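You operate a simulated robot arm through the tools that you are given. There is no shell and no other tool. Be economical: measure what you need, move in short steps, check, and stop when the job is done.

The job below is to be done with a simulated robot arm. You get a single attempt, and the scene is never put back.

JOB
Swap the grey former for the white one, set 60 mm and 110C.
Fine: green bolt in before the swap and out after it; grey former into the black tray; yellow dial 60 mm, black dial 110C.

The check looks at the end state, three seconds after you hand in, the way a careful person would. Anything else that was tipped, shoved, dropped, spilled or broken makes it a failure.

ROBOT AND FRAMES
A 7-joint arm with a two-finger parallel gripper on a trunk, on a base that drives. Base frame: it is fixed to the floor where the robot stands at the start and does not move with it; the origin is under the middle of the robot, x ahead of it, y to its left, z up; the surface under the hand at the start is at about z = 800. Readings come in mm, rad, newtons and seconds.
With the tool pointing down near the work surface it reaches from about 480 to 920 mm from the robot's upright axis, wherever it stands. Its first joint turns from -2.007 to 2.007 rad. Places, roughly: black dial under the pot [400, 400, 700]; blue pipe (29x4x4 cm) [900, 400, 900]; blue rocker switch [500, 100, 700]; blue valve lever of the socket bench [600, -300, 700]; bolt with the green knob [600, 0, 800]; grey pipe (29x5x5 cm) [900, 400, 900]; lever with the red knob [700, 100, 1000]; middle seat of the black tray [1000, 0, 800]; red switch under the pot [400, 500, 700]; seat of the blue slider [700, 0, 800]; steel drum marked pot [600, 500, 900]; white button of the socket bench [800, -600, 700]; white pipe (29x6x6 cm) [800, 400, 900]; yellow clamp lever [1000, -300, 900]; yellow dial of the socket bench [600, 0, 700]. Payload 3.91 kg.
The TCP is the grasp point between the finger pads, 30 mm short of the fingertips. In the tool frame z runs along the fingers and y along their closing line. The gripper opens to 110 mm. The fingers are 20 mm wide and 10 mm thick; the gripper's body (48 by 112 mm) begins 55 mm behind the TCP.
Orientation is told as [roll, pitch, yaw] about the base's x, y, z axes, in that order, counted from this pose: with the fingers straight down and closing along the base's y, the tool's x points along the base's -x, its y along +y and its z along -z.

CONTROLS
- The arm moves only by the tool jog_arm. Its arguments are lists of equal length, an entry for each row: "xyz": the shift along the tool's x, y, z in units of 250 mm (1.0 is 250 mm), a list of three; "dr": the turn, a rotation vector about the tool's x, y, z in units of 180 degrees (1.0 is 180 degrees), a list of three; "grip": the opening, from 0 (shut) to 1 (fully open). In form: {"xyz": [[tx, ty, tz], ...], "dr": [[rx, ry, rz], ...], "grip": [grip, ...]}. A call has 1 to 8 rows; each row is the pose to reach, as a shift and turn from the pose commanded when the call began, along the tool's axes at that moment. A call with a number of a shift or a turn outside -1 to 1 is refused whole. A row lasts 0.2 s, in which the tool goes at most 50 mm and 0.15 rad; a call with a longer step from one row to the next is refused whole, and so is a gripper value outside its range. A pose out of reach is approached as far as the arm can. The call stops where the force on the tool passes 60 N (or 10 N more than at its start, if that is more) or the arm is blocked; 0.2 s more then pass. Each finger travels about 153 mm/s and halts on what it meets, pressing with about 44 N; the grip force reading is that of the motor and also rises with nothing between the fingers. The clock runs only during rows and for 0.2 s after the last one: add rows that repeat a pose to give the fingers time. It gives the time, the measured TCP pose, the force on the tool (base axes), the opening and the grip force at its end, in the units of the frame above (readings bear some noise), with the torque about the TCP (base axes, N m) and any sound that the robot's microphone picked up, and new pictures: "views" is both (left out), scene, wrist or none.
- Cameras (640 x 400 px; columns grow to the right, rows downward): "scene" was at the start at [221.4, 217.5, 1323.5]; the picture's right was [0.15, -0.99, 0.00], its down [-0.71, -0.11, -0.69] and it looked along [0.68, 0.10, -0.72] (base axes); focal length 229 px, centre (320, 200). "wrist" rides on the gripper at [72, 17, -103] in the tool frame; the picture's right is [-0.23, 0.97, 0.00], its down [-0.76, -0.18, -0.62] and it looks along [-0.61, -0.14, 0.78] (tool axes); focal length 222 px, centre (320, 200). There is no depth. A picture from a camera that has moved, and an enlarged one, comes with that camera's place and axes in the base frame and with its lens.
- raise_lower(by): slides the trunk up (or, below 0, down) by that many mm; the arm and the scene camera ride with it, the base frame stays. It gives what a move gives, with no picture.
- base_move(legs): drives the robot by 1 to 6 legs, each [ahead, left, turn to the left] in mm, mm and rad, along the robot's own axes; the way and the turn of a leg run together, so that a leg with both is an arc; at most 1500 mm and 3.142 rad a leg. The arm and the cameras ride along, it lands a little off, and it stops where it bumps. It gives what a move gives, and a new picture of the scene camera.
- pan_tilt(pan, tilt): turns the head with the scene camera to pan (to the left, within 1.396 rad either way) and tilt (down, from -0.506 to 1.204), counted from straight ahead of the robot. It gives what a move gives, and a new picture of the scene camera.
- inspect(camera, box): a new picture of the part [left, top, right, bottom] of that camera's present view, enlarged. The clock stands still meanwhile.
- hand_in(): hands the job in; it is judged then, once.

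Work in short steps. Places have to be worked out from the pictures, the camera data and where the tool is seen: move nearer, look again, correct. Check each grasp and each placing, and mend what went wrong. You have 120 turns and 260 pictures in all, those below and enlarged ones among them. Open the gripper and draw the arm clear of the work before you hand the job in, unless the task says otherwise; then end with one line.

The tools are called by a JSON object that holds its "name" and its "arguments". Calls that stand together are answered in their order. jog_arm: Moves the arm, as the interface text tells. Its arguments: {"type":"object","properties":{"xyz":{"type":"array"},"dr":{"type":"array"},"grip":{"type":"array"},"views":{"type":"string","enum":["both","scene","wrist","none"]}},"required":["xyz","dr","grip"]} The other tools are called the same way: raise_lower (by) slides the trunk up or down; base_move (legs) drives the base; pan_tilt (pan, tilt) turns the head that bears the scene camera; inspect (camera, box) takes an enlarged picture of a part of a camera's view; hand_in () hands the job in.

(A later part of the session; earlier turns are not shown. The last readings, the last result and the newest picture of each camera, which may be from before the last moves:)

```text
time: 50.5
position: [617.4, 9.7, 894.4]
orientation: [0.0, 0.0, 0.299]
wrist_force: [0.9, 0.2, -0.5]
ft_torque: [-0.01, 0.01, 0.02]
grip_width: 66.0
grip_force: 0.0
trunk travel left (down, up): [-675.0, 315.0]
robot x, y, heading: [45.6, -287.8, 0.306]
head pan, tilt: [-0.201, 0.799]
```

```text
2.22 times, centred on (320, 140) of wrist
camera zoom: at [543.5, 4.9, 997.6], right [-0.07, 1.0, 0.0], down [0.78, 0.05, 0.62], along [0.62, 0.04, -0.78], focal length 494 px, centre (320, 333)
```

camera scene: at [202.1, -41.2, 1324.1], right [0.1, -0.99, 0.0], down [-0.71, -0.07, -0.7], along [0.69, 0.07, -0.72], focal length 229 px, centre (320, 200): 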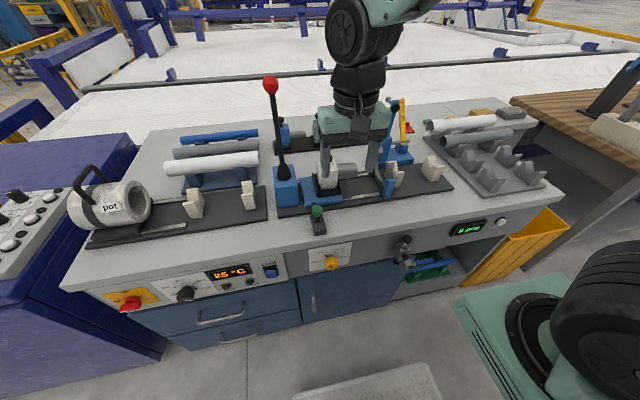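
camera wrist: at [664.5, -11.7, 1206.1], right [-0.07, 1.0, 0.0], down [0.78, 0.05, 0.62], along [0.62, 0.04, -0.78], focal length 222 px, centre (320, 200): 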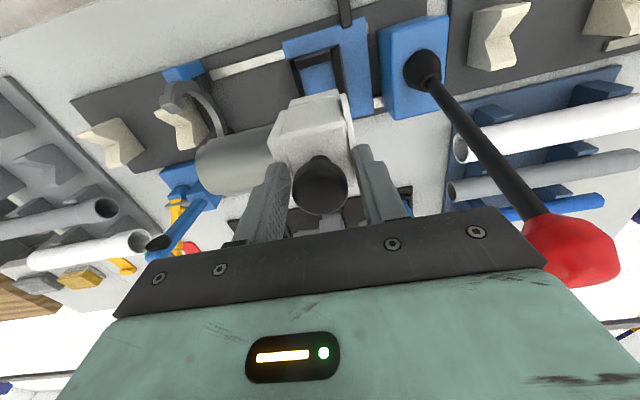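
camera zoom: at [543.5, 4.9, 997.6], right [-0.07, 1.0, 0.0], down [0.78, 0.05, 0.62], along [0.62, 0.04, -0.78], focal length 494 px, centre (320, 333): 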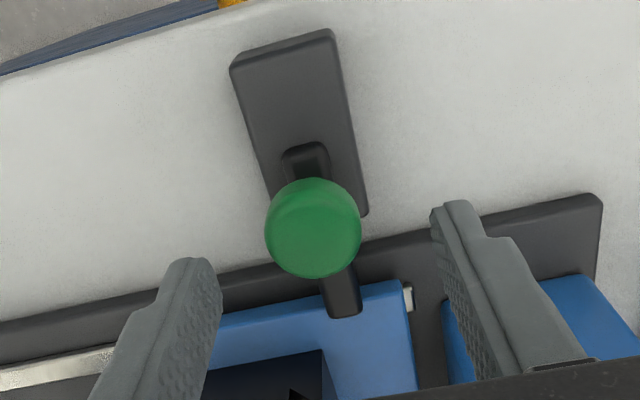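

Well centred. I descend 40 mm, close, and pull the bolt back towards me.

{"name": "jog_arm", "arguments": {"xyz": [[-0.003, -0.006, 0.1], [-0.003, -0.006, 0.162], [-0.003, -0.006, 0.162], [-0.003, -0.006, 0.162], [-0.003, -0.006, 0.162]], "dr": [[0, 0, 0], [0, 0, 0], [0, 0, 0], [0, 0, 0], [0, 0, 0]], "grip": [0.6, 0.6, 0.1, 0.1, 0.1], "views": "none"}}

{"name": "jog_arm", "arguments": {"xyz": [[0.025, 0, 0], [0.05, 0, 0], [0.075, 0, 0], [0.1, 0, 0], [0.115, 0, 0], [0.13, 0, 0]], "dr": [[0, 0, 0], [0, 0, 0], [0, 0, 0], [0, 0, 0], [0, 0, 0], [0, 0, 0]], "grip": [0.1, 0.1, 0.1, 0.1, 0.1, 0.1], "views": "wrist"}}

{"name": "inspect", "arguments": {"camera": "scene", "box": [280, 170, 360, 250]}}

```text
time: 51.7
position: [617.1, 8.8, 854.7]
orientation: [0.0, -0.001, 0.3]
wrist_force: [-2.5, 4.7, -2.3]
ft_torque: [0.12, -0.31, -0.06]
grip_width: 29.3
grip_force: 44.9
trunk travel left (down, up): [-675.0, 315.0]
robot x, y, heading: [46.5, -283.4, 0.302]
head pan, tilt: [-0.201, 0.799]
```

```text
time: 53.1
position: [591.7, 1.1, 854.4]
orientation: [0.002, -0.007, 0.298]
wrist_force: [29.6, 16.2, -7.4]
ft_torque: [0.04, -0.13, -0.09]
grip_width: 29.7
grip_force: 44.8
trunk travel left (down, up): [-675.0, 315.0]
robot x, y, heading: [46.5, -288.6, 0.298]
head pan, tilt: [-0.201, 0.799]
camera wrist: at [517.4, -4.9, 958.2], right [-0.07, 1.0, 0.0], down [0.78, 0.05, 0.63], along [0.63, 0.05, -0.78], focal length 222 px, centre (320, 200)
```

wrist: 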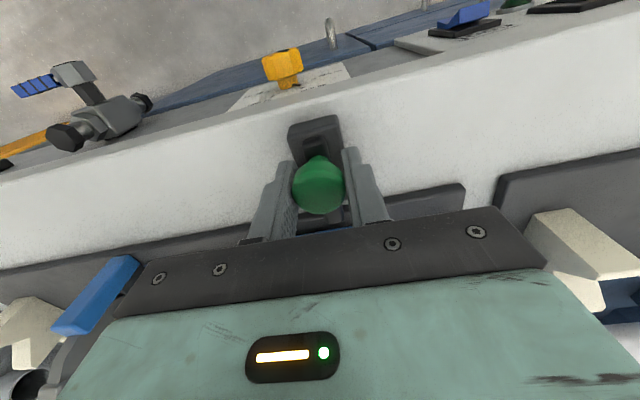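

```text
5.00 times, centred on (320, 210) of scene
camera zoom: at [203.9, -40.4, 1324.0], right [0.1, -0.99, 0.0], down [-0.71, -0.07, -0.7], along [0.69, 0.07, -0.72], focal length 1144 px, centre (320, 150)
```

zoom: 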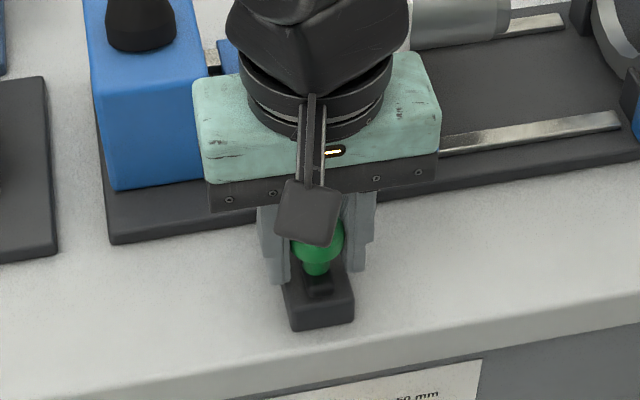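

The bolt is back out at its stop (knob at its starting place). I relax, release and lift away, then go up and back.

{"name": "jog_arm", "arguments": {"xyz": [[-0.024, 0, 0], [-0.024, 0, 0], [-0.024, 0, 0], [-0.024, 0, -0.18], [-0.024, 0, -0.37], [-0.024, 0, -0.56], [-0.024, 0, -0.6]], "dr": [[0, 0, 0], [0, 0, 0], [0, 0, 0], [0, 0, 0], [0, 0, 0], [0, 0, 0], [0, 0, 0]], "grip": [0.1, 0.55, 0.55, 0.55, 0.55, 0.55, 0.6], "views": "none"}}

{"name": "base_move", "arguments": {"legs": [[-160, 0, 0.015]]}}

{"name": "inspect", "arguments": {"camera": "scene", "box": [230, 60, 430, 230]}}

```text
time: 54.7
position: [593.3, 1.2, 1005.1]
orientation: [0.0, 0.0, 0.3]
wrist_force: [0.2, -1.0, -0.2]
ft_torque: [0.0, 0.0, 0.02]
grip_width: 66.3
grip_force: 0.1
trunk travel left (down, up): [-675.0, 315.0]
robot x, y, heading: [47.7, -286.9, 0.306]
head pan, tilt: [-0.201, 0.799]
```

```text
time: 56.1
position: [433.5, -39.7, 1004.6]
orientation: [0.0, 0.0, 0.316]
wrist_force: [0.1, -0.2, -0.1]
ft_torque: [0.0, 0.04, 0.0]
grip_width: 65.6
grip_force: 0.0
trunk travel left (down, up): [-675.0, 315.0]
robot x, y, heading: [-107.0, -335.6, 0.314]
head pan, tilt: [-0.201, 0.799]
camera scene: at [44.1, -88.3, 1324.1], right [0.11, -0.99, 0.0], down [-0.71, -0.08, -0.7], along [0.69, 0.08, -0.72], focal length 229 px, centre (320, 200)
```

scene: 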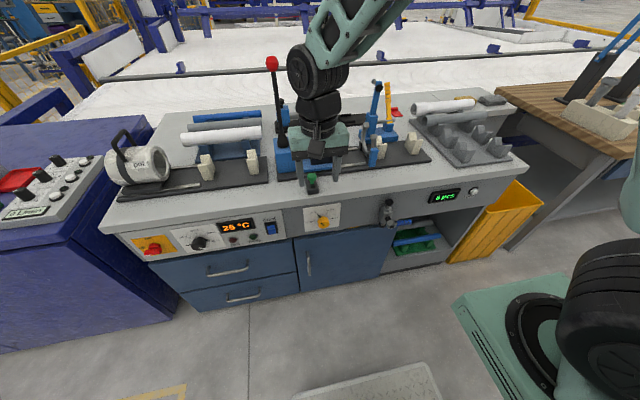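

```text
2.35 times, centred on (330, 145) of scene
camera zoom: at [44.1, -88.3, 1324.1], right [0.11, -0.99, 0.0], down [-0.71, -0.08, -0.7], along [0.69, 0.08, -0.72], focal length 538 px, centre (296, 329)
```

zoom: 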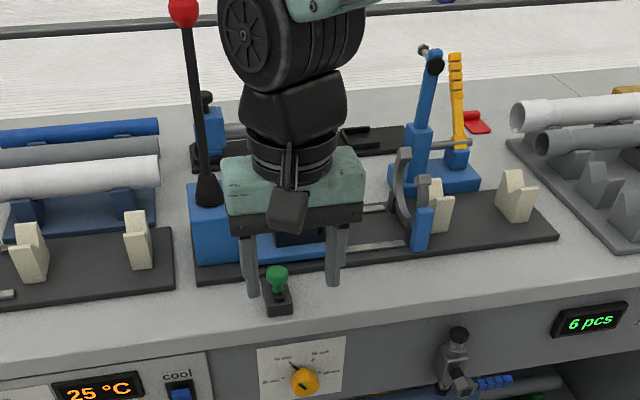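

The bolt area is clear and everything stands well. The TCP is now in front of the bench edge, so I pitch the tool up to point horizontally at the panel.

{"name": "jog_arm", "arguments": {"xyz": [[0, 0, 0], [0, 0, 0], [0, 0, 0], [0, 0, 0], [0, 0, 0], [0, 0, 0], [0, 0, 0], [0, 0, 0]], "dr": [[0, -0.047, 0], [0, -0.094, 0], [0, -0.141, 0], [0, -0.188, 0], [0, -0.235, 0], [0, -0.282, 0], [0, -0.329, 0], [0, -0.376, 0]], "grip": [0.6, 0.6, 0.6, 0.6, 0.6, 0.6, 0.6, 0.6], "views": "none"}}

{"name": "jog_arm", "arguments": {"xyz": [[0, 0, 0], [0, 0, 0], [0, 0, 0], [0, 0, 0]], "dr": [[0, -0.042, 0], [0, -0.084, 0], [0, -0.124, 0], [0, -0.124, 0]], "grip": [0.6, 0.6, 0.6, 0.6]}}

```text
time: 57.6
position: [453.2, -48.6, 1045.0]
orientation: [0.366, -0.829, -0.051]
wrist_force: [-0.3, 0.2, -0.7]
ft_torque: [0.01, -0.02, -0.02]
grip_width: 66.1
grip_force: 0.0
trunk travel left (down, up): [-675.0, 315.0]
robot x, y, heading: [-109.2, -333.0, 0.315]
head pan, tilt: [-0.201, 0.799]
stopped in row 7: the arm was blocked; the commanded pose is now the measured one
```

```text
time: 58.2
position: [461.0, -52.9, 1073.8]
orientation: [0.729, -0.85, -0.432]
wrist_force: [0.5, -1.1, 0.2]
ft_torque: [-0.03, -0.01, -0.01]
grip_width: 65.7
grip_force: 0.1
trunk travel left (down, up): [-675.0, 315.0]
robot x, y, heading: [-107.0, -336.1, 0.316]
head pan, tilt: [-0.201, 0.799]
stopped in row 2: the arm was blocked; the commanded pose is now the measured one
camera scene: at [42.3, -91.6, 1320.6], right [0.07, -1.0, 0.0], down [-0.74, -0.06, -0.66], along [0.66, 0.05, -0.75], focal length 229 px, centre (320, 200)
camera wrist: at [333.6, -55.9, 1077.2], right [0.0, 0.8, 0.6], down [-0.01, -0.6, 0.8], along [1.0, 0.0, 0.01], focal length 222 px, centre (320, 200)
```

scene: 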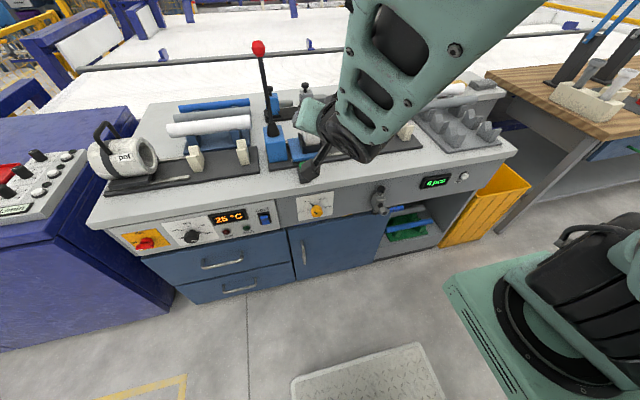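
wrist: 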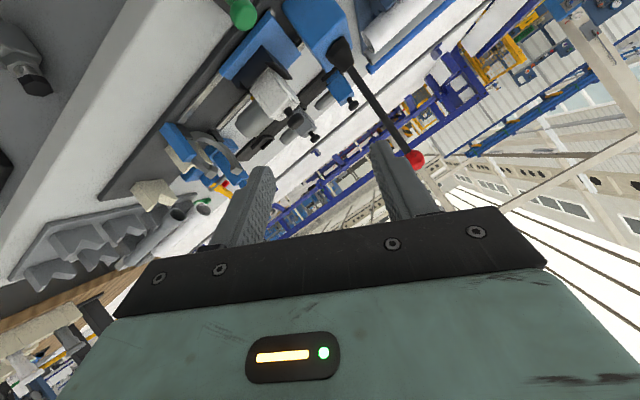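

The arm folded up near its limits (no contact). Pointing horizontally needs a longer reach, so I extend the TCP 120 mm forward at this height while turning to the horizontal pose.

{"name": "jog_arm", "arguments": {"xyz": [[-0.046, 0.014, 0.083], [-0.092, 0.028, 0.166], [-0.139, 0.041, 0.249], [-0.185, 0.055, 0.332], [-0.231, 0.069, 0.415], [-0.231, 0.069, 0.415]], "dr": [[-0.0014, -0.0339, -0.031], [-0.0029, -0.0677, -0.062], [-0.0043, -0.1016, -0.0929], [-0.0058, -0.1354, -0.1239], [-0.0072, -0.1693, -0.1549], [-0.0072, -0.1693, -0.1549]], "grip": [0.6, 0.6, 0.6, 0.6, 0.6, 0.6]}}

```text
time: 58.9
position: [517.6, -39.2, 1107.7]
orientation: [0.983, -1.056, -0.663]
wrist_force: [-0.1, -0.6, -0.4]
ft_torque: [-0.03, 0.01, 0.02]
grip_width: 66.1
grip_force: 0.1
trunk travel left (down, up): [-675.0, 315.0]
robot x, y, heading: [-109.7, -332.9, 0.317]
head pan, tilt: [-0.201, 0.799]
stopped in row 3: the arm was blocked; the commanded pose is now the measured one
camera scene: at [22.8, -67.3, 1305.2], right [0.46, -0.89, 0.0], down [-0.77, -0.4, -0.49], along [0.44, 0.23, -0.87], focal length 229 px, centre (320, 200)
camera wrist: at [393.9, -39.0, 1079.5], right [-0.13, 0.79, 0.6], down [-0.22, -0.61, 0.76], along [0.97, -0.03, 0.26], focal length 222 px, centre (320, 200)
```

scene: 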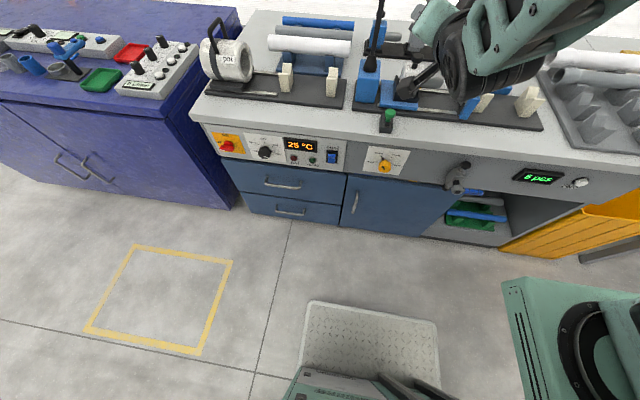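
wrist: 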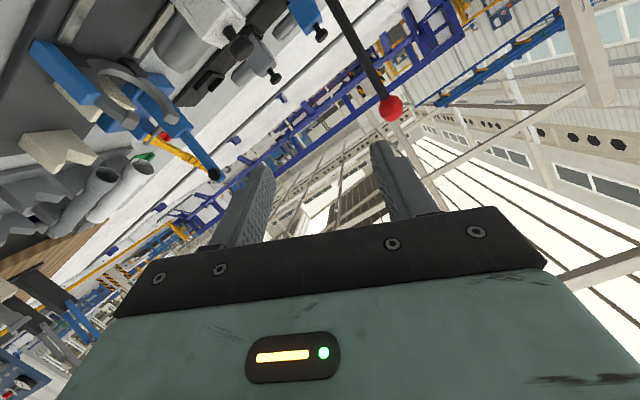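

The scene camera was pushed aside, so the arm's elbow is touching the robot's own head. I reverse to the tool-down pose at once.

{"name": "jog_arm", "arguments": {"xyz": [[0, 0, 0], [0, 0, 0], [0, 0, 0], [0, 0, 0], [0, 0, 0], [0, 0, 0], [0, 0, 0], [0, 0, 0]], "dr": [[0.0103, 0.0401, -0.0103], [0.0206, 0.0802, -0.0206], [0.0308, 0.1204, -0.0309], [0.0411, 0.1605, -0.0412], [0.0514, 0.2006, -0.0516], [0.0617, 0.2407, -0.0619], [0.072, 0.2808, -0.0722], [0.0822, 0.321, -0.0825]], "grip": [0.6, 0.6, 0.6, 0.6, 0.6, 0.6, 0.6, 0.6], "views": "scene"}}

```text
time: 60.7
position: [517.5, -39.1, 1103.1]
orientation: [0.05, -0.249, 0.252]
wrist_force: [-0.4, -0.3, 0.1]
ft_torque: [0.0, -0.02, -0.01]
grip_width: 66.3
grip_force: 0.1
trunk travel left (down, up): [-675.0, 315.0]
robot x, y, heading: [-106.7, -336.7, 0.317]
head pan, tilt: [-0.201, 0.799]
camera scene: at [44.1, -88.5, 1324.2], right [0.11, -0.99, 0.0], down [-0.71, -0.08, -0.7], along [0.69, 0.08, -0.72], focal length 229 px, centre (320, 200)
```

scene: 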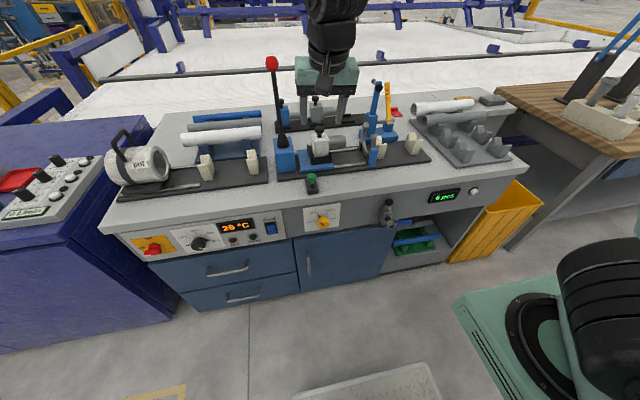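

The head is back to normal and nothing on the bench was touched. I look closely at both dials from here.

{"name": "inspect", "arguments": {"camera": "scene", "box": [295, 195, 355, 240]}}

{"name": "inspect", "arguments": {"camera": "scene", "box": [165, 215, 245, 260]}}

```text
8.89 times, centred on (325, 218) of scene
camera zoom: at [44.1, -88.5, 1324.2], right [0.11, -0.99, 0.0], down [-0.71, -0.08, -0.7], along [0.69, 0.08, -0.72], focal length 2034 px, centre (276, 44)
```

zoom: 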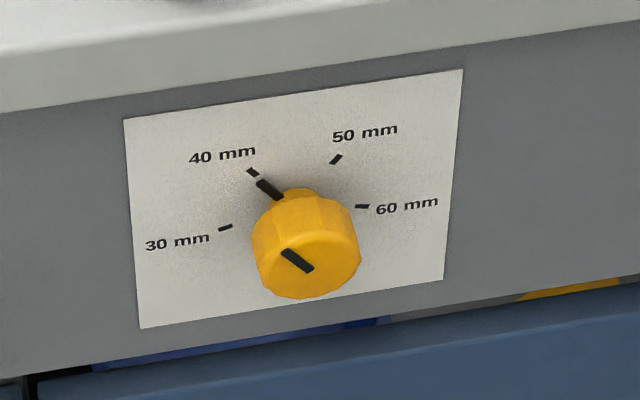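

```text
8.00 times, centred on (205, 238) of scene
camera zoom: at [44.1, -88.5, 1324.2], right [0.11, -0.99, 0.0], down [-0.71, -0.08, -0.7], along [0.69, 0.08, -0.72], focal length 1830 px, centre (1240, -100)
```

zoom: 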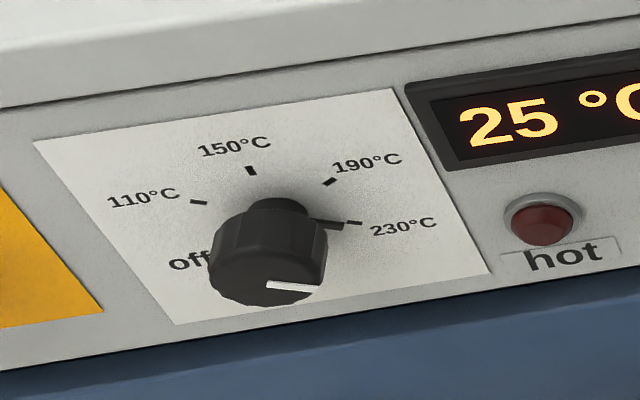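

Yellow needs about +100° (40→60) and black about −150° (230→110). I shift the base 200 mm left so the arm works away from the head, and set the tool tilted 45° pointing at the yellow dial.

{"name": "base_move", "arguments": {"legs": [[0, 200, 0.0]]}}

{"name": "jog_arm", "arguments": {"xyz": [[0.036, -0.165, 0.06], [0.072, -0.33, 0.12], [0.108, -0.49, 0.18], [0.145, -0.66, 0.24], [0.18, -0.82, 0.3], [0.193, -0.882, 0.32], [0.193, -0.882, 0.32]], "dr": [[0.0009, -0.034, -0.0047], [0.0018, -0.068, -0.0094], [0.0028, -0.102, -0.0141], [0.0037, -0.136, -0.0188], [0.0046, -0.1701, -0.0235], [0.0046, -0.1701, -0.0235], [0.0046, -0.1701, -0.0235]], "grip": [0.6, 0.6, 0.6, 0.6, 0.6, 0.6, 0.6]}}

```text
time: 62.3
position: [455.5, 152.3, 1103.0]
orientation: [0.049, -0.25, 0.253]
wrist_force: [-0.1, 0.2, 0.4]
ft_torque: [0.01, 0.03, 0.01]
grip_width: 65.9
grip_force: 0.0
trunk travel left (down, up): [-675.0, 315.0]
robot x, y, heading: [-169.9, -150.1, 0.318]
head pan, tilt: [-0.201, 0.799]
camera scene: at [-18.2, 101.7, 1324.1], right [0.12, -0.99, 0.0], down [-0.71, -0.08, -0.7], along [0.69, 0.08, -0.72], focal length 229 px, centre (320, 200)
```

scene: 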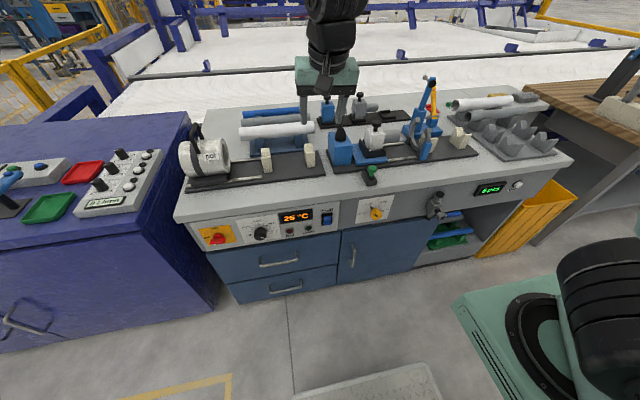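

```text
time: 63.9
position: [486.1, -63.1, 1003.1]
orientation: [-0.001, -0.788, 0.324]
wrist_force: [0.3, -0.1, 0.3]
ft_torque: [0.04, 0.0, -0.03]
grip_width: 66.0
grip_force: 0.1
trunk travel left (down, up): [-675.0, 315.0]
robot x, y, heading: [-168.0, -147.7, 0.322]
head pan, tilt: [-0.201, 0.799]
camera scene: at [-18.2, 101.7, 1324.1], right [0.12, -0.99, 0.0], down [-0.71, -0.08, -0.7], along [0.69, 0.08, -0.72], focal length 229 px, centre (320, 200)
camera wrist: at [363.2, -86.5, 1023.9], right [-0.16, 0.97, 0.16], down [0.15, -0.14, 0.98], along [0.98, 0.18, -0.12], focal length 222 px, centre (320, 200)
```

scene: 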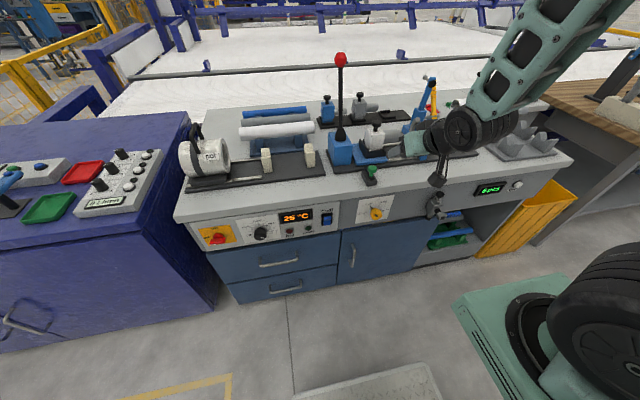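
wrist: 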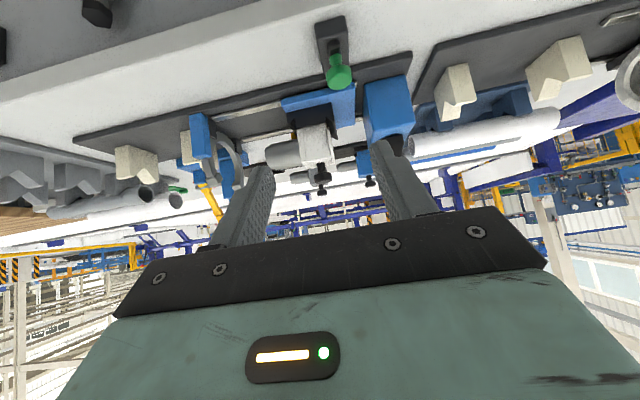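

The 45° pose works cleanly here. I pitch further towards horizontal, watching for blocking.

{"name": "jog_arm", "arguments": {"xyz": [[0, 0, 0], [0, 0, 0], [0, 0, 0], [0, 0, 0], [0, 0, 0], [0, 0, 0]], "dr": [[0, -0.042, 0], [0, -0.084, 0], [0, -0.126, 0], [0, -0.168, 0], [0, -0.21, 0], [0, -0.25, 0]], "grip": [0.6, 0.6, 0.6, 0.6, 0.6, 0.6]}}

```text
time: 65.3
position: [519.1, -53.8, 988.1]
orientation: [-2.753, -1.565, 3.073]
wrist_force: [-0.4, -0.4, 0.5]
ft_torque: [-0.03, 0.01, -0.05]
grip_width: 66.0
grip_force: 0.2
out of reach, approached as far as the arm can: row 1, 2, 3, 4, 5, 6
trunk travel left (down, up): [-675.0, 315.0]
robot x, y, heading: [-171.0, -150.4, 0.319]
head pan, tilt: [-0.201, 0.799]
camera scene: at [-18.5, 101.5, 1324.3], right [0.12, -0.99, 0.0], down [-0.71, -0.08, -0.7], along [0.69, 0.08, -0.72], focal length 229 px, centre (320, 200)
camera wrist: at [416.4, -69.8, 915.1], right [-0.31, 0.92, 0.23], down [-0.54, -0.36, 0.76], along [0.78, 0.11, 0.61], focal length 222 px, centre (320, 200)
```

scene: 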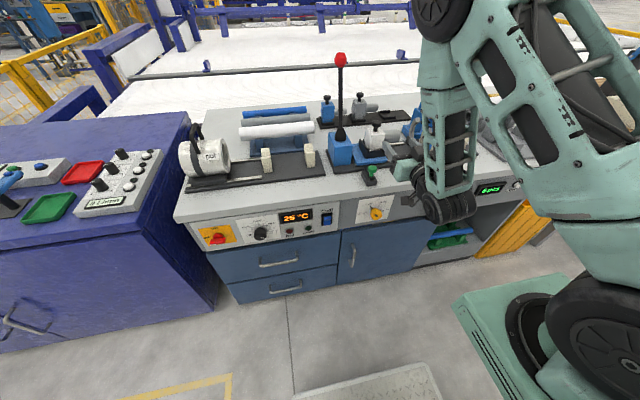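
wrist: 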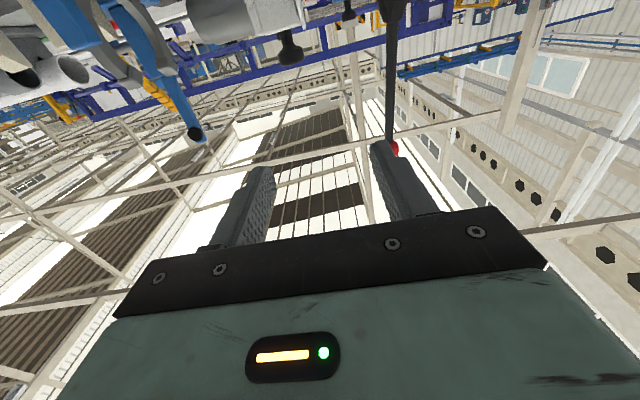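

Horizontal is reached here (forward reach about 685). I back off 80 mm, lower the trunk to dial height, and look.

{"name": "base_move", "arguments": {"legs": [[-80, 0, 0.0]]}}

{"name": "raise_lower", "arguments": {"by": -309}}

{"name": "jog_arm", "arguments": {"xyz": [[0, 0, 0]], "dr": [[0, 0, 0]], "grip": [0.7]}}

```text
time: 66.3
position: [443.5, -77.4, 987.9]
orientation: [-2.679, -1.568, 2.997]
wrist_force: [-0.7, 0.1, 0.1]
ft_torque: [0.05, -0.01, 0.02]
grip_width: 66.0
grip_force: 0.0
trunk travel left (down, up): [-675.0, 315.0]
robot x, y, heading: [-247.1, -173.6, 0.312]
head pan, tilt: [-0.201, 0.799]
camera scene: at [-94.5, 76.5, 1324.1], right [0.12, -0.99, 0.0], down [-0.71, -0.08, -0.7], along [0.69, 0.08, -0.72], focal length 229 px, centre (320, 200)
```

scene: 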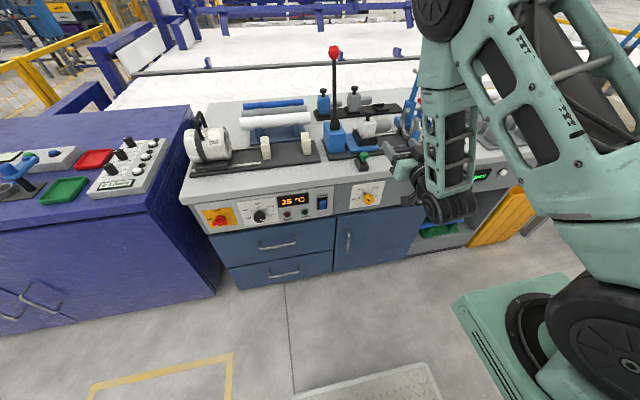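

```text
time: 69.4
position: [443.3, -77.9, 678.9]
orientation: [-2.664, -1.567, 2.984]
wrist_force: [-0.3, 0.1, -0.1]
ft_torque: [-0.03, -0.01, 0.02]
grip_width: 66.0
grip_force: 0.1
trunk travel left (down, up): [-366.0, 624.0]
robot x, y, heading: [-246.2, -171.0, 0.319]
head pan, tilt: [-0.201, 0.799]
```

```text
time: 69.8
position: [442.6, -78.2, 679.5]
orientation: [-2.671, -1.567, 2.992]
wrist_force: [0.0, -0.2, -0.5]
ft_torque: [-0.02, 0.01, 0.02]
grip_width: 77.1
grip_force: 0.0
trunk travel left (down, up): [-366.0, 624.0]
robot x, y, heading: [-241.3, -171.0, 0.314]
head pan, tilt: [-0.201, 0.799]
camera scene: at [-94.5, 76.5, 1015.2], right [0.12, -0.99, 0.0], down [-0.71, -0.08, -0.7], along [0.69, 0.08, -0.72], focal length 229 px, centre (320, 200)
camera wrist: at [340.2, -94.7, 606.1], right [-0.31, 0.92, 0.23], down [-0.54, -0.36, 0.76], along [0.78, 0.11, 0.61], focal length 222 px, centre (320, 200)
```

scene: 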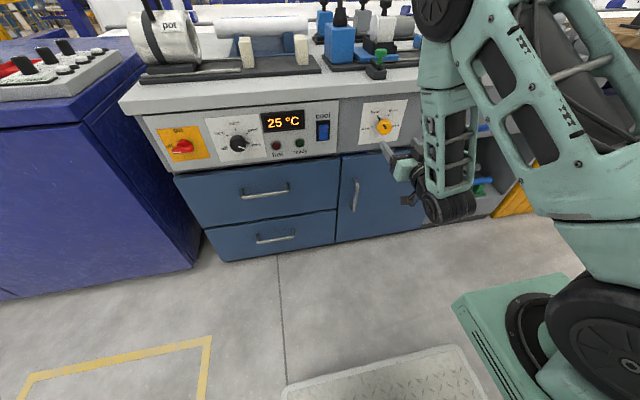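
wrist: 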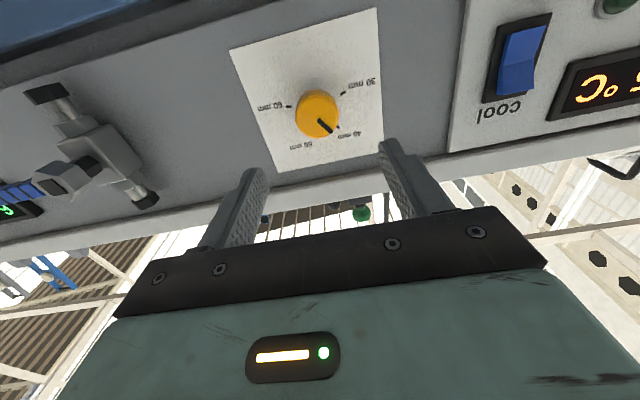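

The dial is right ahead of the fingers, about 110 mm away, 3 mm right and 5 mm lower. I approach part-way and look again.

{"name": "jog_arm", "arguments": {"xyz": [[0.005, -0.003, 0.08], [0.01, -0.006, 0.16], [0.015, -0.012, 0.24], [0.02, -0.012, 0.3], [0.02, -0.012, 0.3]], "dr": [[0, 0, 0], [0, 0, 0], [0, 0, 0], [0, 0, 0], [0, 0, 0]], "grip": [0.7, 0.7, 0.7, 0.7, 0.7]}}

{"name": "inspect", "arguments": {"camera": "scene", "box": [340, 80, 440, 170]}}

```text
time: 71.0
position: [515.4, -57.6, 673.7]
orientation: [-2.573, -1.568, 2.894]
wrist_force: [-0.2, -0.2, -0.4]
ft_torque: [0.0, -0.01, 0.01]
grip_width: 76.9
grip_force: 0.2
trunk travel left (down, up): [-366.0, 624.0]
robot x, y, heading: [-244.6, -171.4, 0.315]
head pan, tilt: [-0.201, 0.799]
camera scene: at [-94.5, 76.5, 1015.1], right [0.12, -0.99, 0.0], down [-0.71, -0.08, -0.7], along [0.69, 0.08, -0.72], focal length 229 px, centre (320, 200)
camera wrist: at [412.8, -73.9, 601.3], right [-0.31, 0.92, 0.23], down [-0.54, -0.36, 0.76], along [0.78, 0.11, 0.61], focal length 222 px, centre (320, 200)
```

scene: 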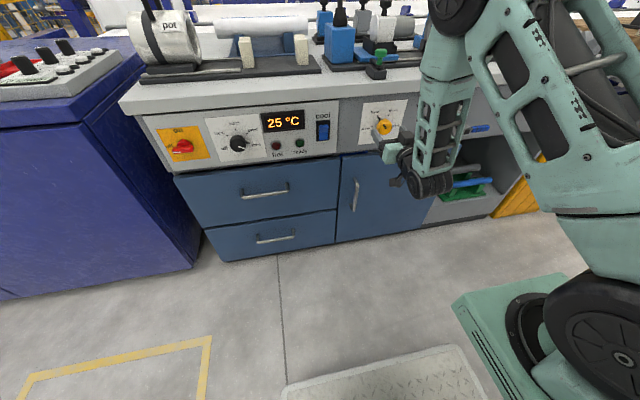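
wrist: 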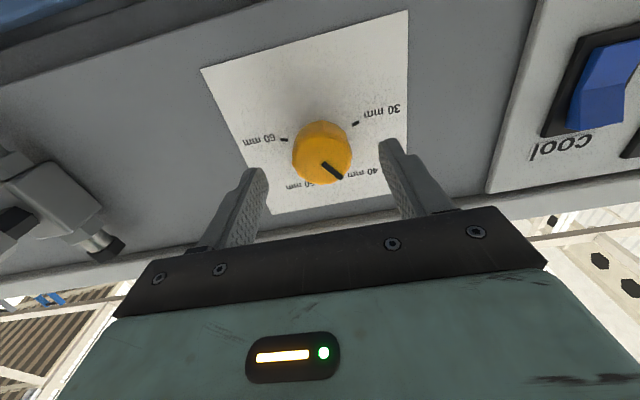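

```text
4.44 times, centred on (390, 125) of scene
camera zoom: at [-94.5, 76.5, 1015.1], right [0.12, -0.99, 0.0], down [-0.71, -0.08, -0.7], along [0.69, 0.08, -0.72], focal length 1017 px, centre (9, 533)
```

zoom: 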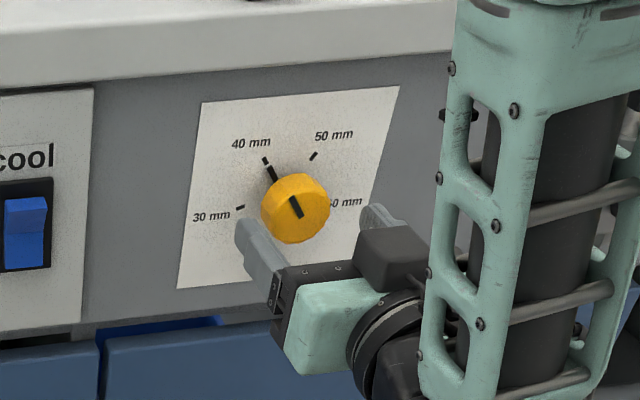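

The knob cap is centred about f=515, z=673, within 2 mm of the tool axis, and the panel is near f=540. I pre-rotate the open gripper −50° so that the +100° turn is spread evenly.

{"name": "jog_arm", "arguments": {"xyz": [[0, 0.006, 0], [0, 0.006, 0], [0, 0.006, 0], [0, 0.006, 0], [0, 0.006, 0], [0, 0.006, 0], [0, 0.006, 0]], "dr": [[0, 0, -0.04], [0, 0, -0.08], [0, 0, -0.12], [0, 0, -0.16], [0, 0, -0.2], [0, 0, -0.24], [0, 0, -0.278]], "grip": [0.7, 0.7, 0.7, 0.7, 0.7, 0.7, 0.7]}}

```text
time: 72.6
position: [514.1, -56.9, 674.5]
orientation: [-1.575, -0.696, 1.895]
wrist_force: [0.4, -0.5, 0.1]
ft_torque: [0.0, 0.02, 0.02]
grip_width: 77.1
grip_force: 0.1
trunk travel left (down, up): [-366.0, 624.0]
robot x, y, heading: [-247.8, -172.1, 0.317]
head pan, tilt: [-0.201, 0.799]
camera scene: at [-94.5, 76.5, 1015.1], right [0.12, -0.99, 0.0], down [-0.71, -0.08, -0.7], along [0.69, 0.08, -0.72], focal length 229 px, centre (320, 200)
camera wrist: at [431.5, -130.9, 614.6], right [-0.25, 0.76, -0.6], down [-0.74, 0.25, 0.62], along [0.62, 0.6, 0.5], focal length 222 px, centre (320, 200)
```

scene: 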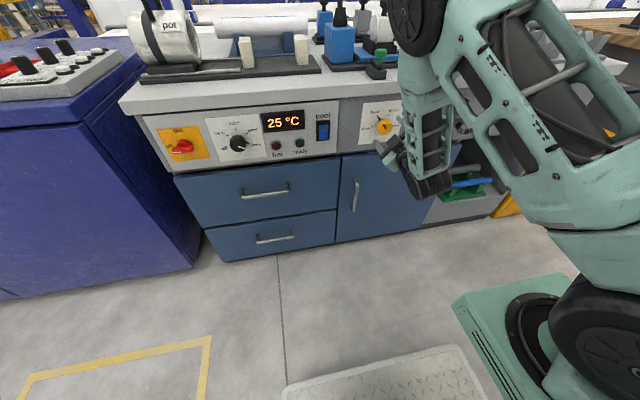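
wrist: 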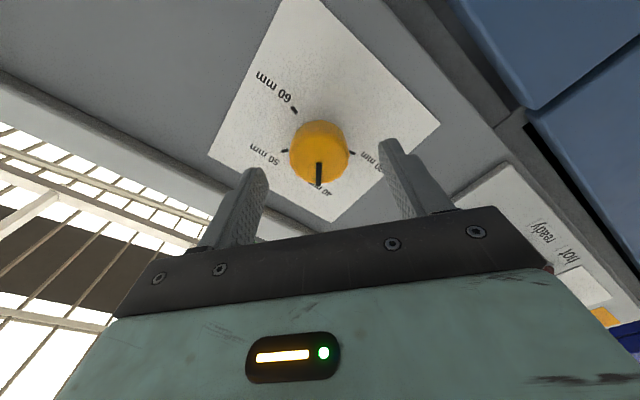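

The rotation works and the dial is still centred. I advance 27 mm and close on the dial.

{"name": "jog_arm", "arguments": {"xyz": [[0, 0, 0.04], [0, 0, 0.08], [0, 0, 0.108], [0, 0, 0.108], [0, 0, 0.108], [0, 0, 0.108]], "dr": [[0, 0, 0], [0, 0, 0], [0, 0, 0], [0, 0, 0], [0, 0, 0], [0, 0, 0]], "grip": [0.7, 0.7, 0.7, 0.1, 0.1, 0.1], "views": "wrist"}}

{"name": "inspect", "arguments": {"camera": "scene", "box": [340, 80, 440, 170]}}

```text
time: 74.0
position: [540.3, -47.8, 675.3]
orientation: [-1.577, -0.697, 1.893]
wrist_force: [1.2, -3.7, 5.0]
ft_torque: [-0.01, 0.03, -0.26]
grip_width: 41.5
grip_force: 45.1
trunk travel left (down, up): [-366.0, 624.0]
robot x, y, heading: [-247.8, -171.5, 0.315]
head pan, tilt: [-0.201, 0.799]
camera wrist: at [457.0, -122.7, 614.9], right [-0.25, 0.76, -0.6], down [-0.74, 0.25, 0.62], along [0.62, 0.6, 0.5], focal length 222 px, centre (320, 200)
```

wrist: 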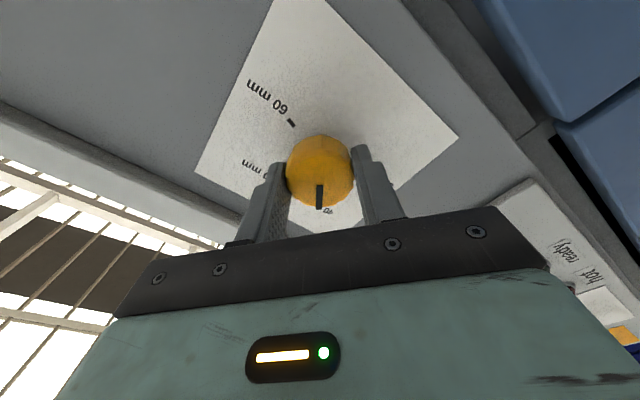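

```text
4.44 times, centred on (390, 125) of scene
camera zoom: at [-94.6, 76.4, 1015.2], right [0.12, -0.99, 0.0], down [-0.71, -0.08, -0.7], along [0.69, 0.08, -0.72], focal length 1017 px, centre (9, 533)
```

zoom: 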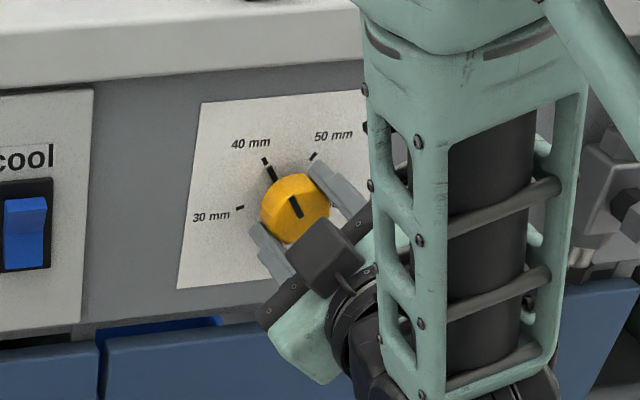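

The dial is gripped (41.5 mm). Rectifying the panel puts the ticks at ±35° and ±105°, so 40→60 is a 140° clockwise turn. I begin with the first 63°.

{"name": "jog_arm", "arguments": {"xyz": [[0, 0, 0], [0, 0, 0], [0, 0, 0], [0, 0, 0], [0, 0, 0], [0, 0, 0], [0, 0, 0], [0, 0, 0]], "dr": [[0, 0, 0.044], [0, 0, 0.088], [0, 0, 0.132], [0, 0, 0.176], [0, 0, 0.22], [0, 0, 0.264], [0, 0, 0.308], [0, 0, 0.35]], "grip": [0.1, 0.1, 0.1, 0.1, 0.1, 0.1, 0.1, 0.1], "views": "wrist"}}

{"name": "inspect", "arguments": {"camera": "scene", "box": [340, 80, 440, 170]}}

```text
time: 75.8
position: [540.0, -48.1, 673.9]
orientation: [1.591, -1.344, -1.268]
wrist_force: [2.9, -7.9, 7.0]
ft_torque: [0.37, -1.08, -0.52]
grip_width: 41.6
grip_force: 45.0
trunk travel left (down, up): [-366.0, 624.0]
robot x, y, heading: [-247.5, -173.6, 0.318]
head pan, tilt: [-0.201, 0.799]
camera wrist: at [432.6, -49.2, 607.6], right [-0.28, 0.85, 0.44], down [-0.49, -0.52, 0.7], along [0.83, -0.02, 0.56], focal length 222 px, centre (320, 200)
```

wrist: 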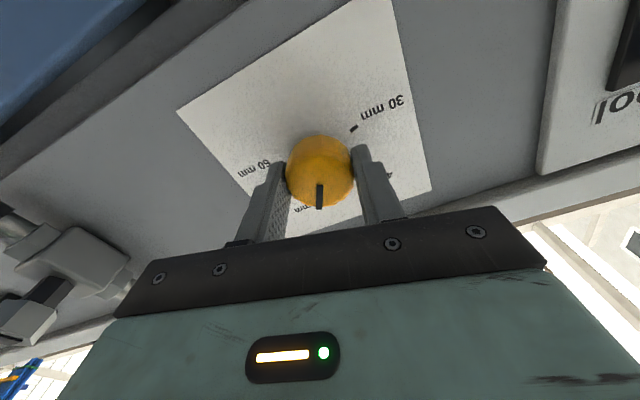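

```text
4.44 times, centred on (390, 125) of scene
camera zoom: at [-94.7, 76.3, 1015.3], right [0.12, -0.99, 0.0], down [-0.71, -0.08, -0.7], along [0.69, 0.08, -0.72], focal length 1017 px, centre (9, 533)
```

zoom: 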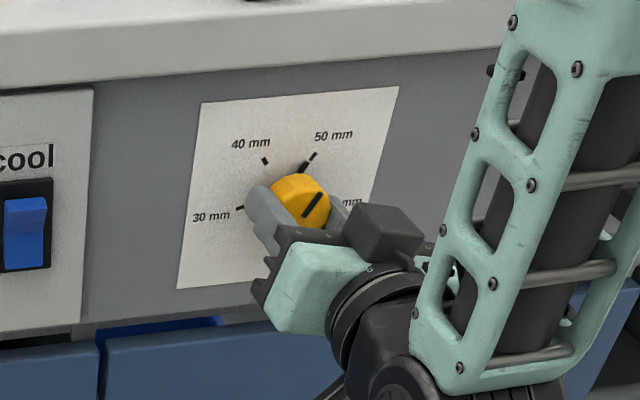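

The dial is almost at 50, as expected. I continue clockwise.

{"name": "jog_arm", "arguments": {"xyz": [[0, 0, 0], [0, 0, 0], [0, 0, 0], [0, 0, 0], [0, 0, 0], [0, 0, 0], [0, 0, 0], [0, 0, 0]], "dr": [[0, 0, 0.046], [0, 0, 0.092], [0, 0, 0.138], [0, 0, 0.184], [0, 0, 0.23], [0, 0, 0.276], [0, 0, 0.322], [0, 0, 0.368]], "grip": [0.1, 0.1, 0.1, 0.1, 0.1, 0.1, 0.1, 0.1], "views": "wrist"}}

{"name": "inspect", "arguments": {"camera": "scene", "box": [340, 80, 440, 170]}}

```text
time: 77.6
position: [540.1, -47.2, 674.6]
orientation: [1.575, -0.188, -1.252]
wrist_force: [4.3, -10.8, 10.2]
ft_torque: [0.13, -0.48, -0.61]
grip_width: 41.5
grip_force: 45.1
trunk travel left (down, up): [-366.0, 624.0]
robot x, y, heading: [-246.6, -169.9, 0.318]
head pan, tilt: [-0.201, 0.799]
camera wrist: at [419.3, -9.9, 677.3], right [0.01, -0.04, 1.0], down [-0.34, -0.94, -0.03], along [0.94, -0.34, -0.02], focal length 222 px, centre (320, 200)
```

wrist: 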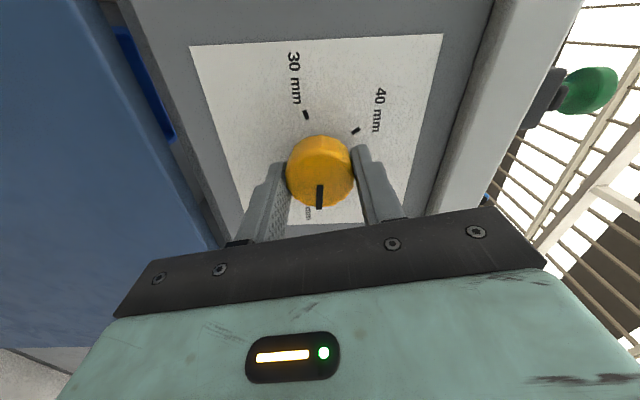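

```text
4.44 times, centred on (390, 125) of scene
camera zoom: at [-94.7, 76.2, 1015.3], right [0.12, -0.99, 0.0], down [-0.71, -0.08, -0.7], along [0.69, 0.08, -0.72], focal length 1017 px, centre (9, 533)
```

zoom: 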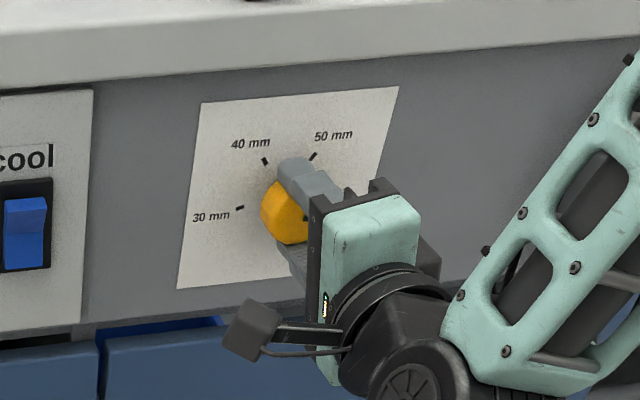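

Total turned is 129°; I add the last 11° and check the mark.

{"name": "jog_arm", "arguments": {"xyz": [[0, 0, 0], [0, 0, 0], [0, 0, 0]], "dr": [[0, 0, 0.04], [0, 0, 0.062], [0, 0, 0.062]], "grip": [0.1, 0.1, 0.1], "views": "none"}}

{"name": "inspect", "arguments": {"camera": "wrist", "box": [220, 60, 460, 240]}}

```text
time: 78.4
position: [539.5, -48.6, 675.7]
orientation: [1.573, 0.006, -1.249]
wrist_force: [3.9, -10.6, 10.0]
ft_torque: [-0.15, -0.24, -0.78]
grip_width: 41.7
grip_force: 45.1
trunk travel left (down, up): [-366.0, 624.0]
robot x, y, heading: [-244.0, -172.0, 0.321]
head pan, tilt: [-0.201, 0.799]
```

```text
2.22 times, centred on (340, 150) of wrist
camera zoom: at [419.9, -11.8, 691.6], right [0.07, -0.22, 0.97], down [-0.35, -0.92, -0.18], along [0.93, -0.33, -0.14], focal length 494 px, centre (276, 311)
```

zoom: 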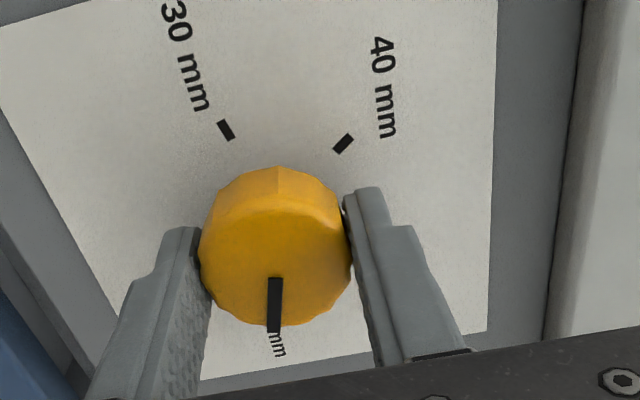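

I open and draw back to see where the pointer rests.

{"name": "jog_arm", "arguments": {"xyz": [[0, 0, 0], [0, 0, 0], [0, 0, -0.1], [0, 0, -0.28], [0, 0, -0.4]], "dr": [[0, 0, 0], [0, 0, 0], [0, 0, 0], [0, 0, 0], [0, 0, 0]], "grip": [0.7, 0.7, 0.7, 0.7, 0.7], "views": "none"}}

{"name": "inspect", "arguments": {"camera": "wrist", "box": [220, 20, 460, 200]}}

{"name": "inspect", "arguments": {"camera": "scene", "box": [340, 80, 440, 170]}}

```text
time: 79.6
position: [445.8, -78.7, 675.4]
orientation: [1.575, 0.005, -1.249]
wrist_force: [0.5, 0.0, -0.4]
ft_torque: [-0.01, 0.02, 0.0]
grip_width: 76.9
grip_force: 0.0
trunk travel left (down, up): [-366.0, 624.0]
robot x, y, heading: [-244.5, -171.6, 0.312]
head pan, tilt: [-0.201, 0.799]
```

```text
2.22 times, centred on (340, 110) of wrist
camera zoom: at [324.8, -43.5, 691.6], right [0.07, -0.22, 0.97], down [-0.35, -0.92, -0.18], along [0.93, -0.33, -0.14], focal length 494 px, centre (276, 400)
```

zoom: 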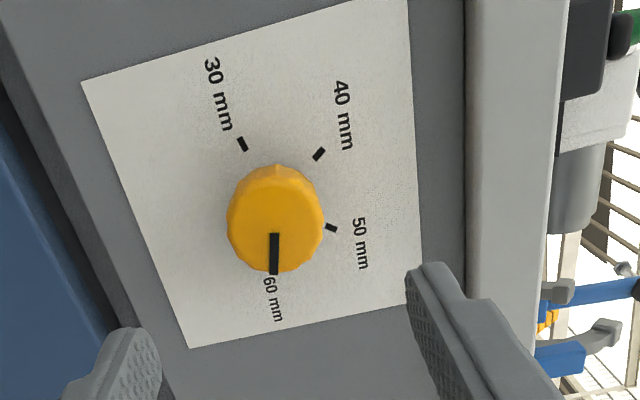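

```text
4.44 times, centred on (390, 125) of scene
camera zoom: at [-94.5, 76.5, 1015.2], right [0.12, -0.99, 0.0], down [-0.71, -0.08, -0.7], along [0.69, 0.08, -0.72], focal length 1017 px, centre (9, 533)
```

zoom: 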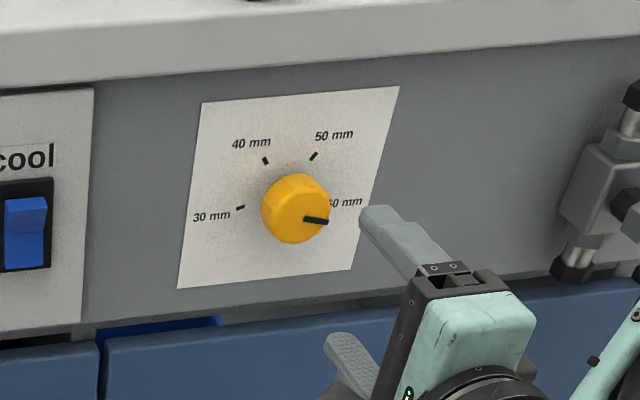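

The yellow pointer rests at 60. Black ticks rectify to ±60° and ±120° steps, so 230→110 is −180°, with the dial centred near L=214, z≈669. I drive 428 mm left to face it.

{"name": "base_move", "arguments": {"legs": [[0, 428, 0.0]]}}

{"name": "jog_arm", "arguments": {"xyz": [[0, 0, 0]], "dr": [[0, 0, 0]], "grip": [0.7], "views": "wrist"}}

{"name": "inspect", "arguments": {"camera": "wrist", "box": [220, 20, 460, 200]}}

```text
time: 82.3
position: [312.4, 328.1, 673.7]
orientation: [1.575, 0.005, -1.25]
wrist_force: [-0.1, -0.1, 0.0]
ft_torque: [0.04, 0.01, 0.01]
grip_width: 76.9
grip_force: 0.0
trunk travel left (down, up): [-366.0, 624.0]
robot x, y, heading: [-381.6, 234.4, 0.314]
head pan, tilt: [-0.201, 0.799]
camera scene: at [-228.0, 484.6, 1015.1], right [0.12, -0.99, 0.0], down [-0.71, -0.08, -0.7], along [0.69, 0.08, -0.72], focal length 229 px, centre (320, 200)
```

scene: 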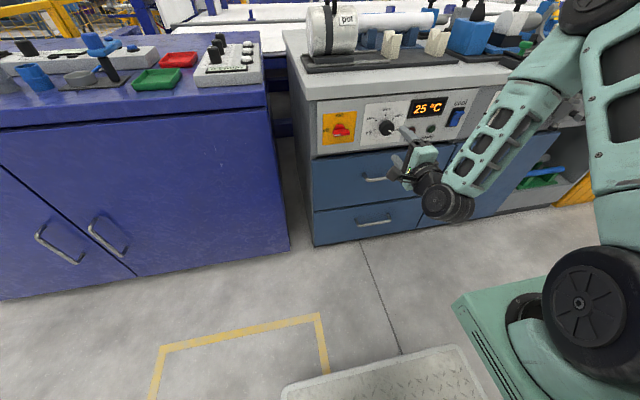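

```text
time: 82.7
position: [312.5, 328.6, 674.3]
orientation: [1.574, 0.006, -1.25]
wrist_force: [0.0, 0.0, 0.3]
ft_torque: [-0.01, -0.03, 0.02]
grip_width: 76.9
grip_force: 0.0
trunk travel left (down, up): [-366.0, 624.0]
robot x, y, heading: [-377.5, 238.0, 0.314]
head pan, tilt: [-0.201, 0.799]
camera wrist: at [191.6, 364.4, 691.5], right [0.07, -0.22, 0.97], down [-0.35, -0.92, -0.18], along [0.93, -0.33, -0.14], focal length 222 px, centre (320, 200)
```

wrist: 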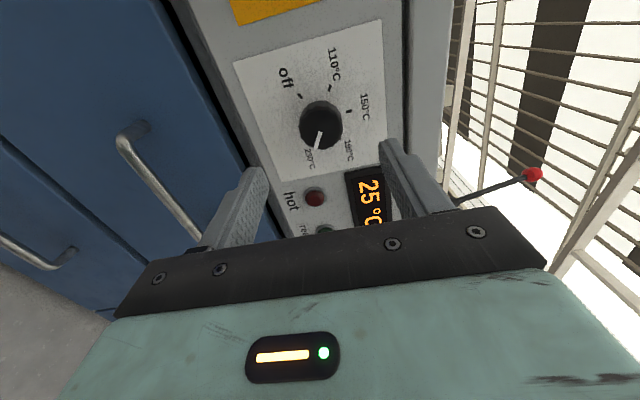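

```text
2.22 times, centred on (340, 110) of wrist
camera zoom: at [191.6, 364.4, 691.5], right [0.07, -0.22, 0.97], down [-0.35, -0.92, -0.18], along [0.93, -0.33, -0.14], focal length 494 px, centre (276, 400)
```

zoom: 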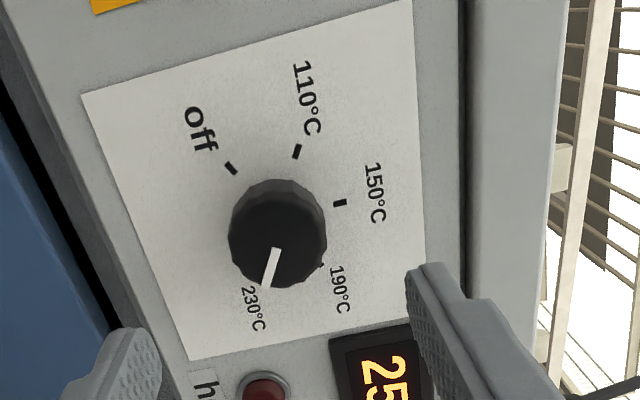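

Compared with the yellow view, this dial sits about 5 mm further right. I correct that and advance 60 mm, then look again.

{"name": "jog_arm", "arguments": {"xyz": [[-0.021, 0, 0.06], [-0.021, 0, 0.15], [-0.021, 0, 0.25], [-0.021, 0, 0.25]], "dr": [[0, 0, 0], [0, 0, 0], [0, 0, 0], [0, 0, 0]], "grip": [0.7, 0.7, 0.7, 0.7], "views": "none"}}

{"name": "inspect", "arguments": {"camera": "wrist", "box": [180, 40, 460, 240]}}

{"name": "inspect", "arguments": {"camera": "scene", "box": [350, 90, 430, 160]}}

```text
time: 83.7
position: [372.9, 343.1, 673.8]
orientation: [1.573, 0.005, -1.251]
wrist_force: [-0.1, 0.3, -0.1]
ft_torque: [0.0, 0.0, 0.0]
grip_width: 77.1
grip_force: 0.1
trunk travel left (down, up): [-366.0, 624.0]
robot x, y, heading: [-382.0, 235.0, 0.316]
head pan, tilt: [-0.201, 0.799]
```

```text
2.00 times, centred on (320, 140) of wrist
camera zoom: at [252.7, 379.2, 691.2], right [0.07, -0.22, 0.97], down [-0.35, -0.92, -0.18], along [0.93, -0.33, -0.14], focal length 444 px, centre (320, 320)
```

zoom: 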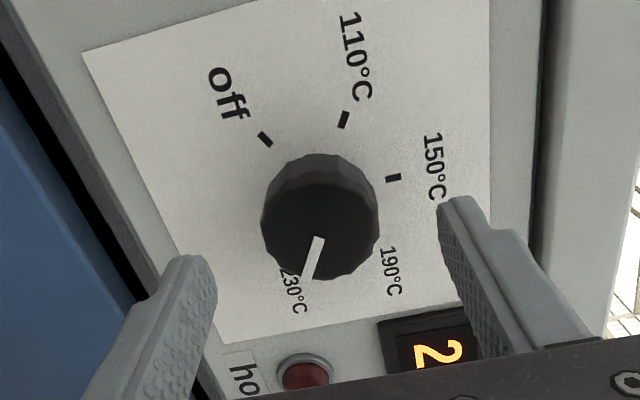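

```text
5.71 times, centred on (390, 125) of scene
camera zoom: at [-228.0, 484.6, 1015.1], right [0.12, -0.99, 0.0], down [-0.71, -0.08, -0.7], along [0.69, 0.08, -0.72], focal length 1307 px, centre (-80, 629)
```

zoom: 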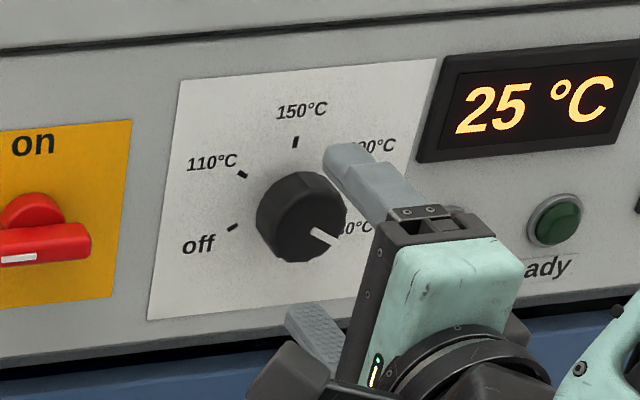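

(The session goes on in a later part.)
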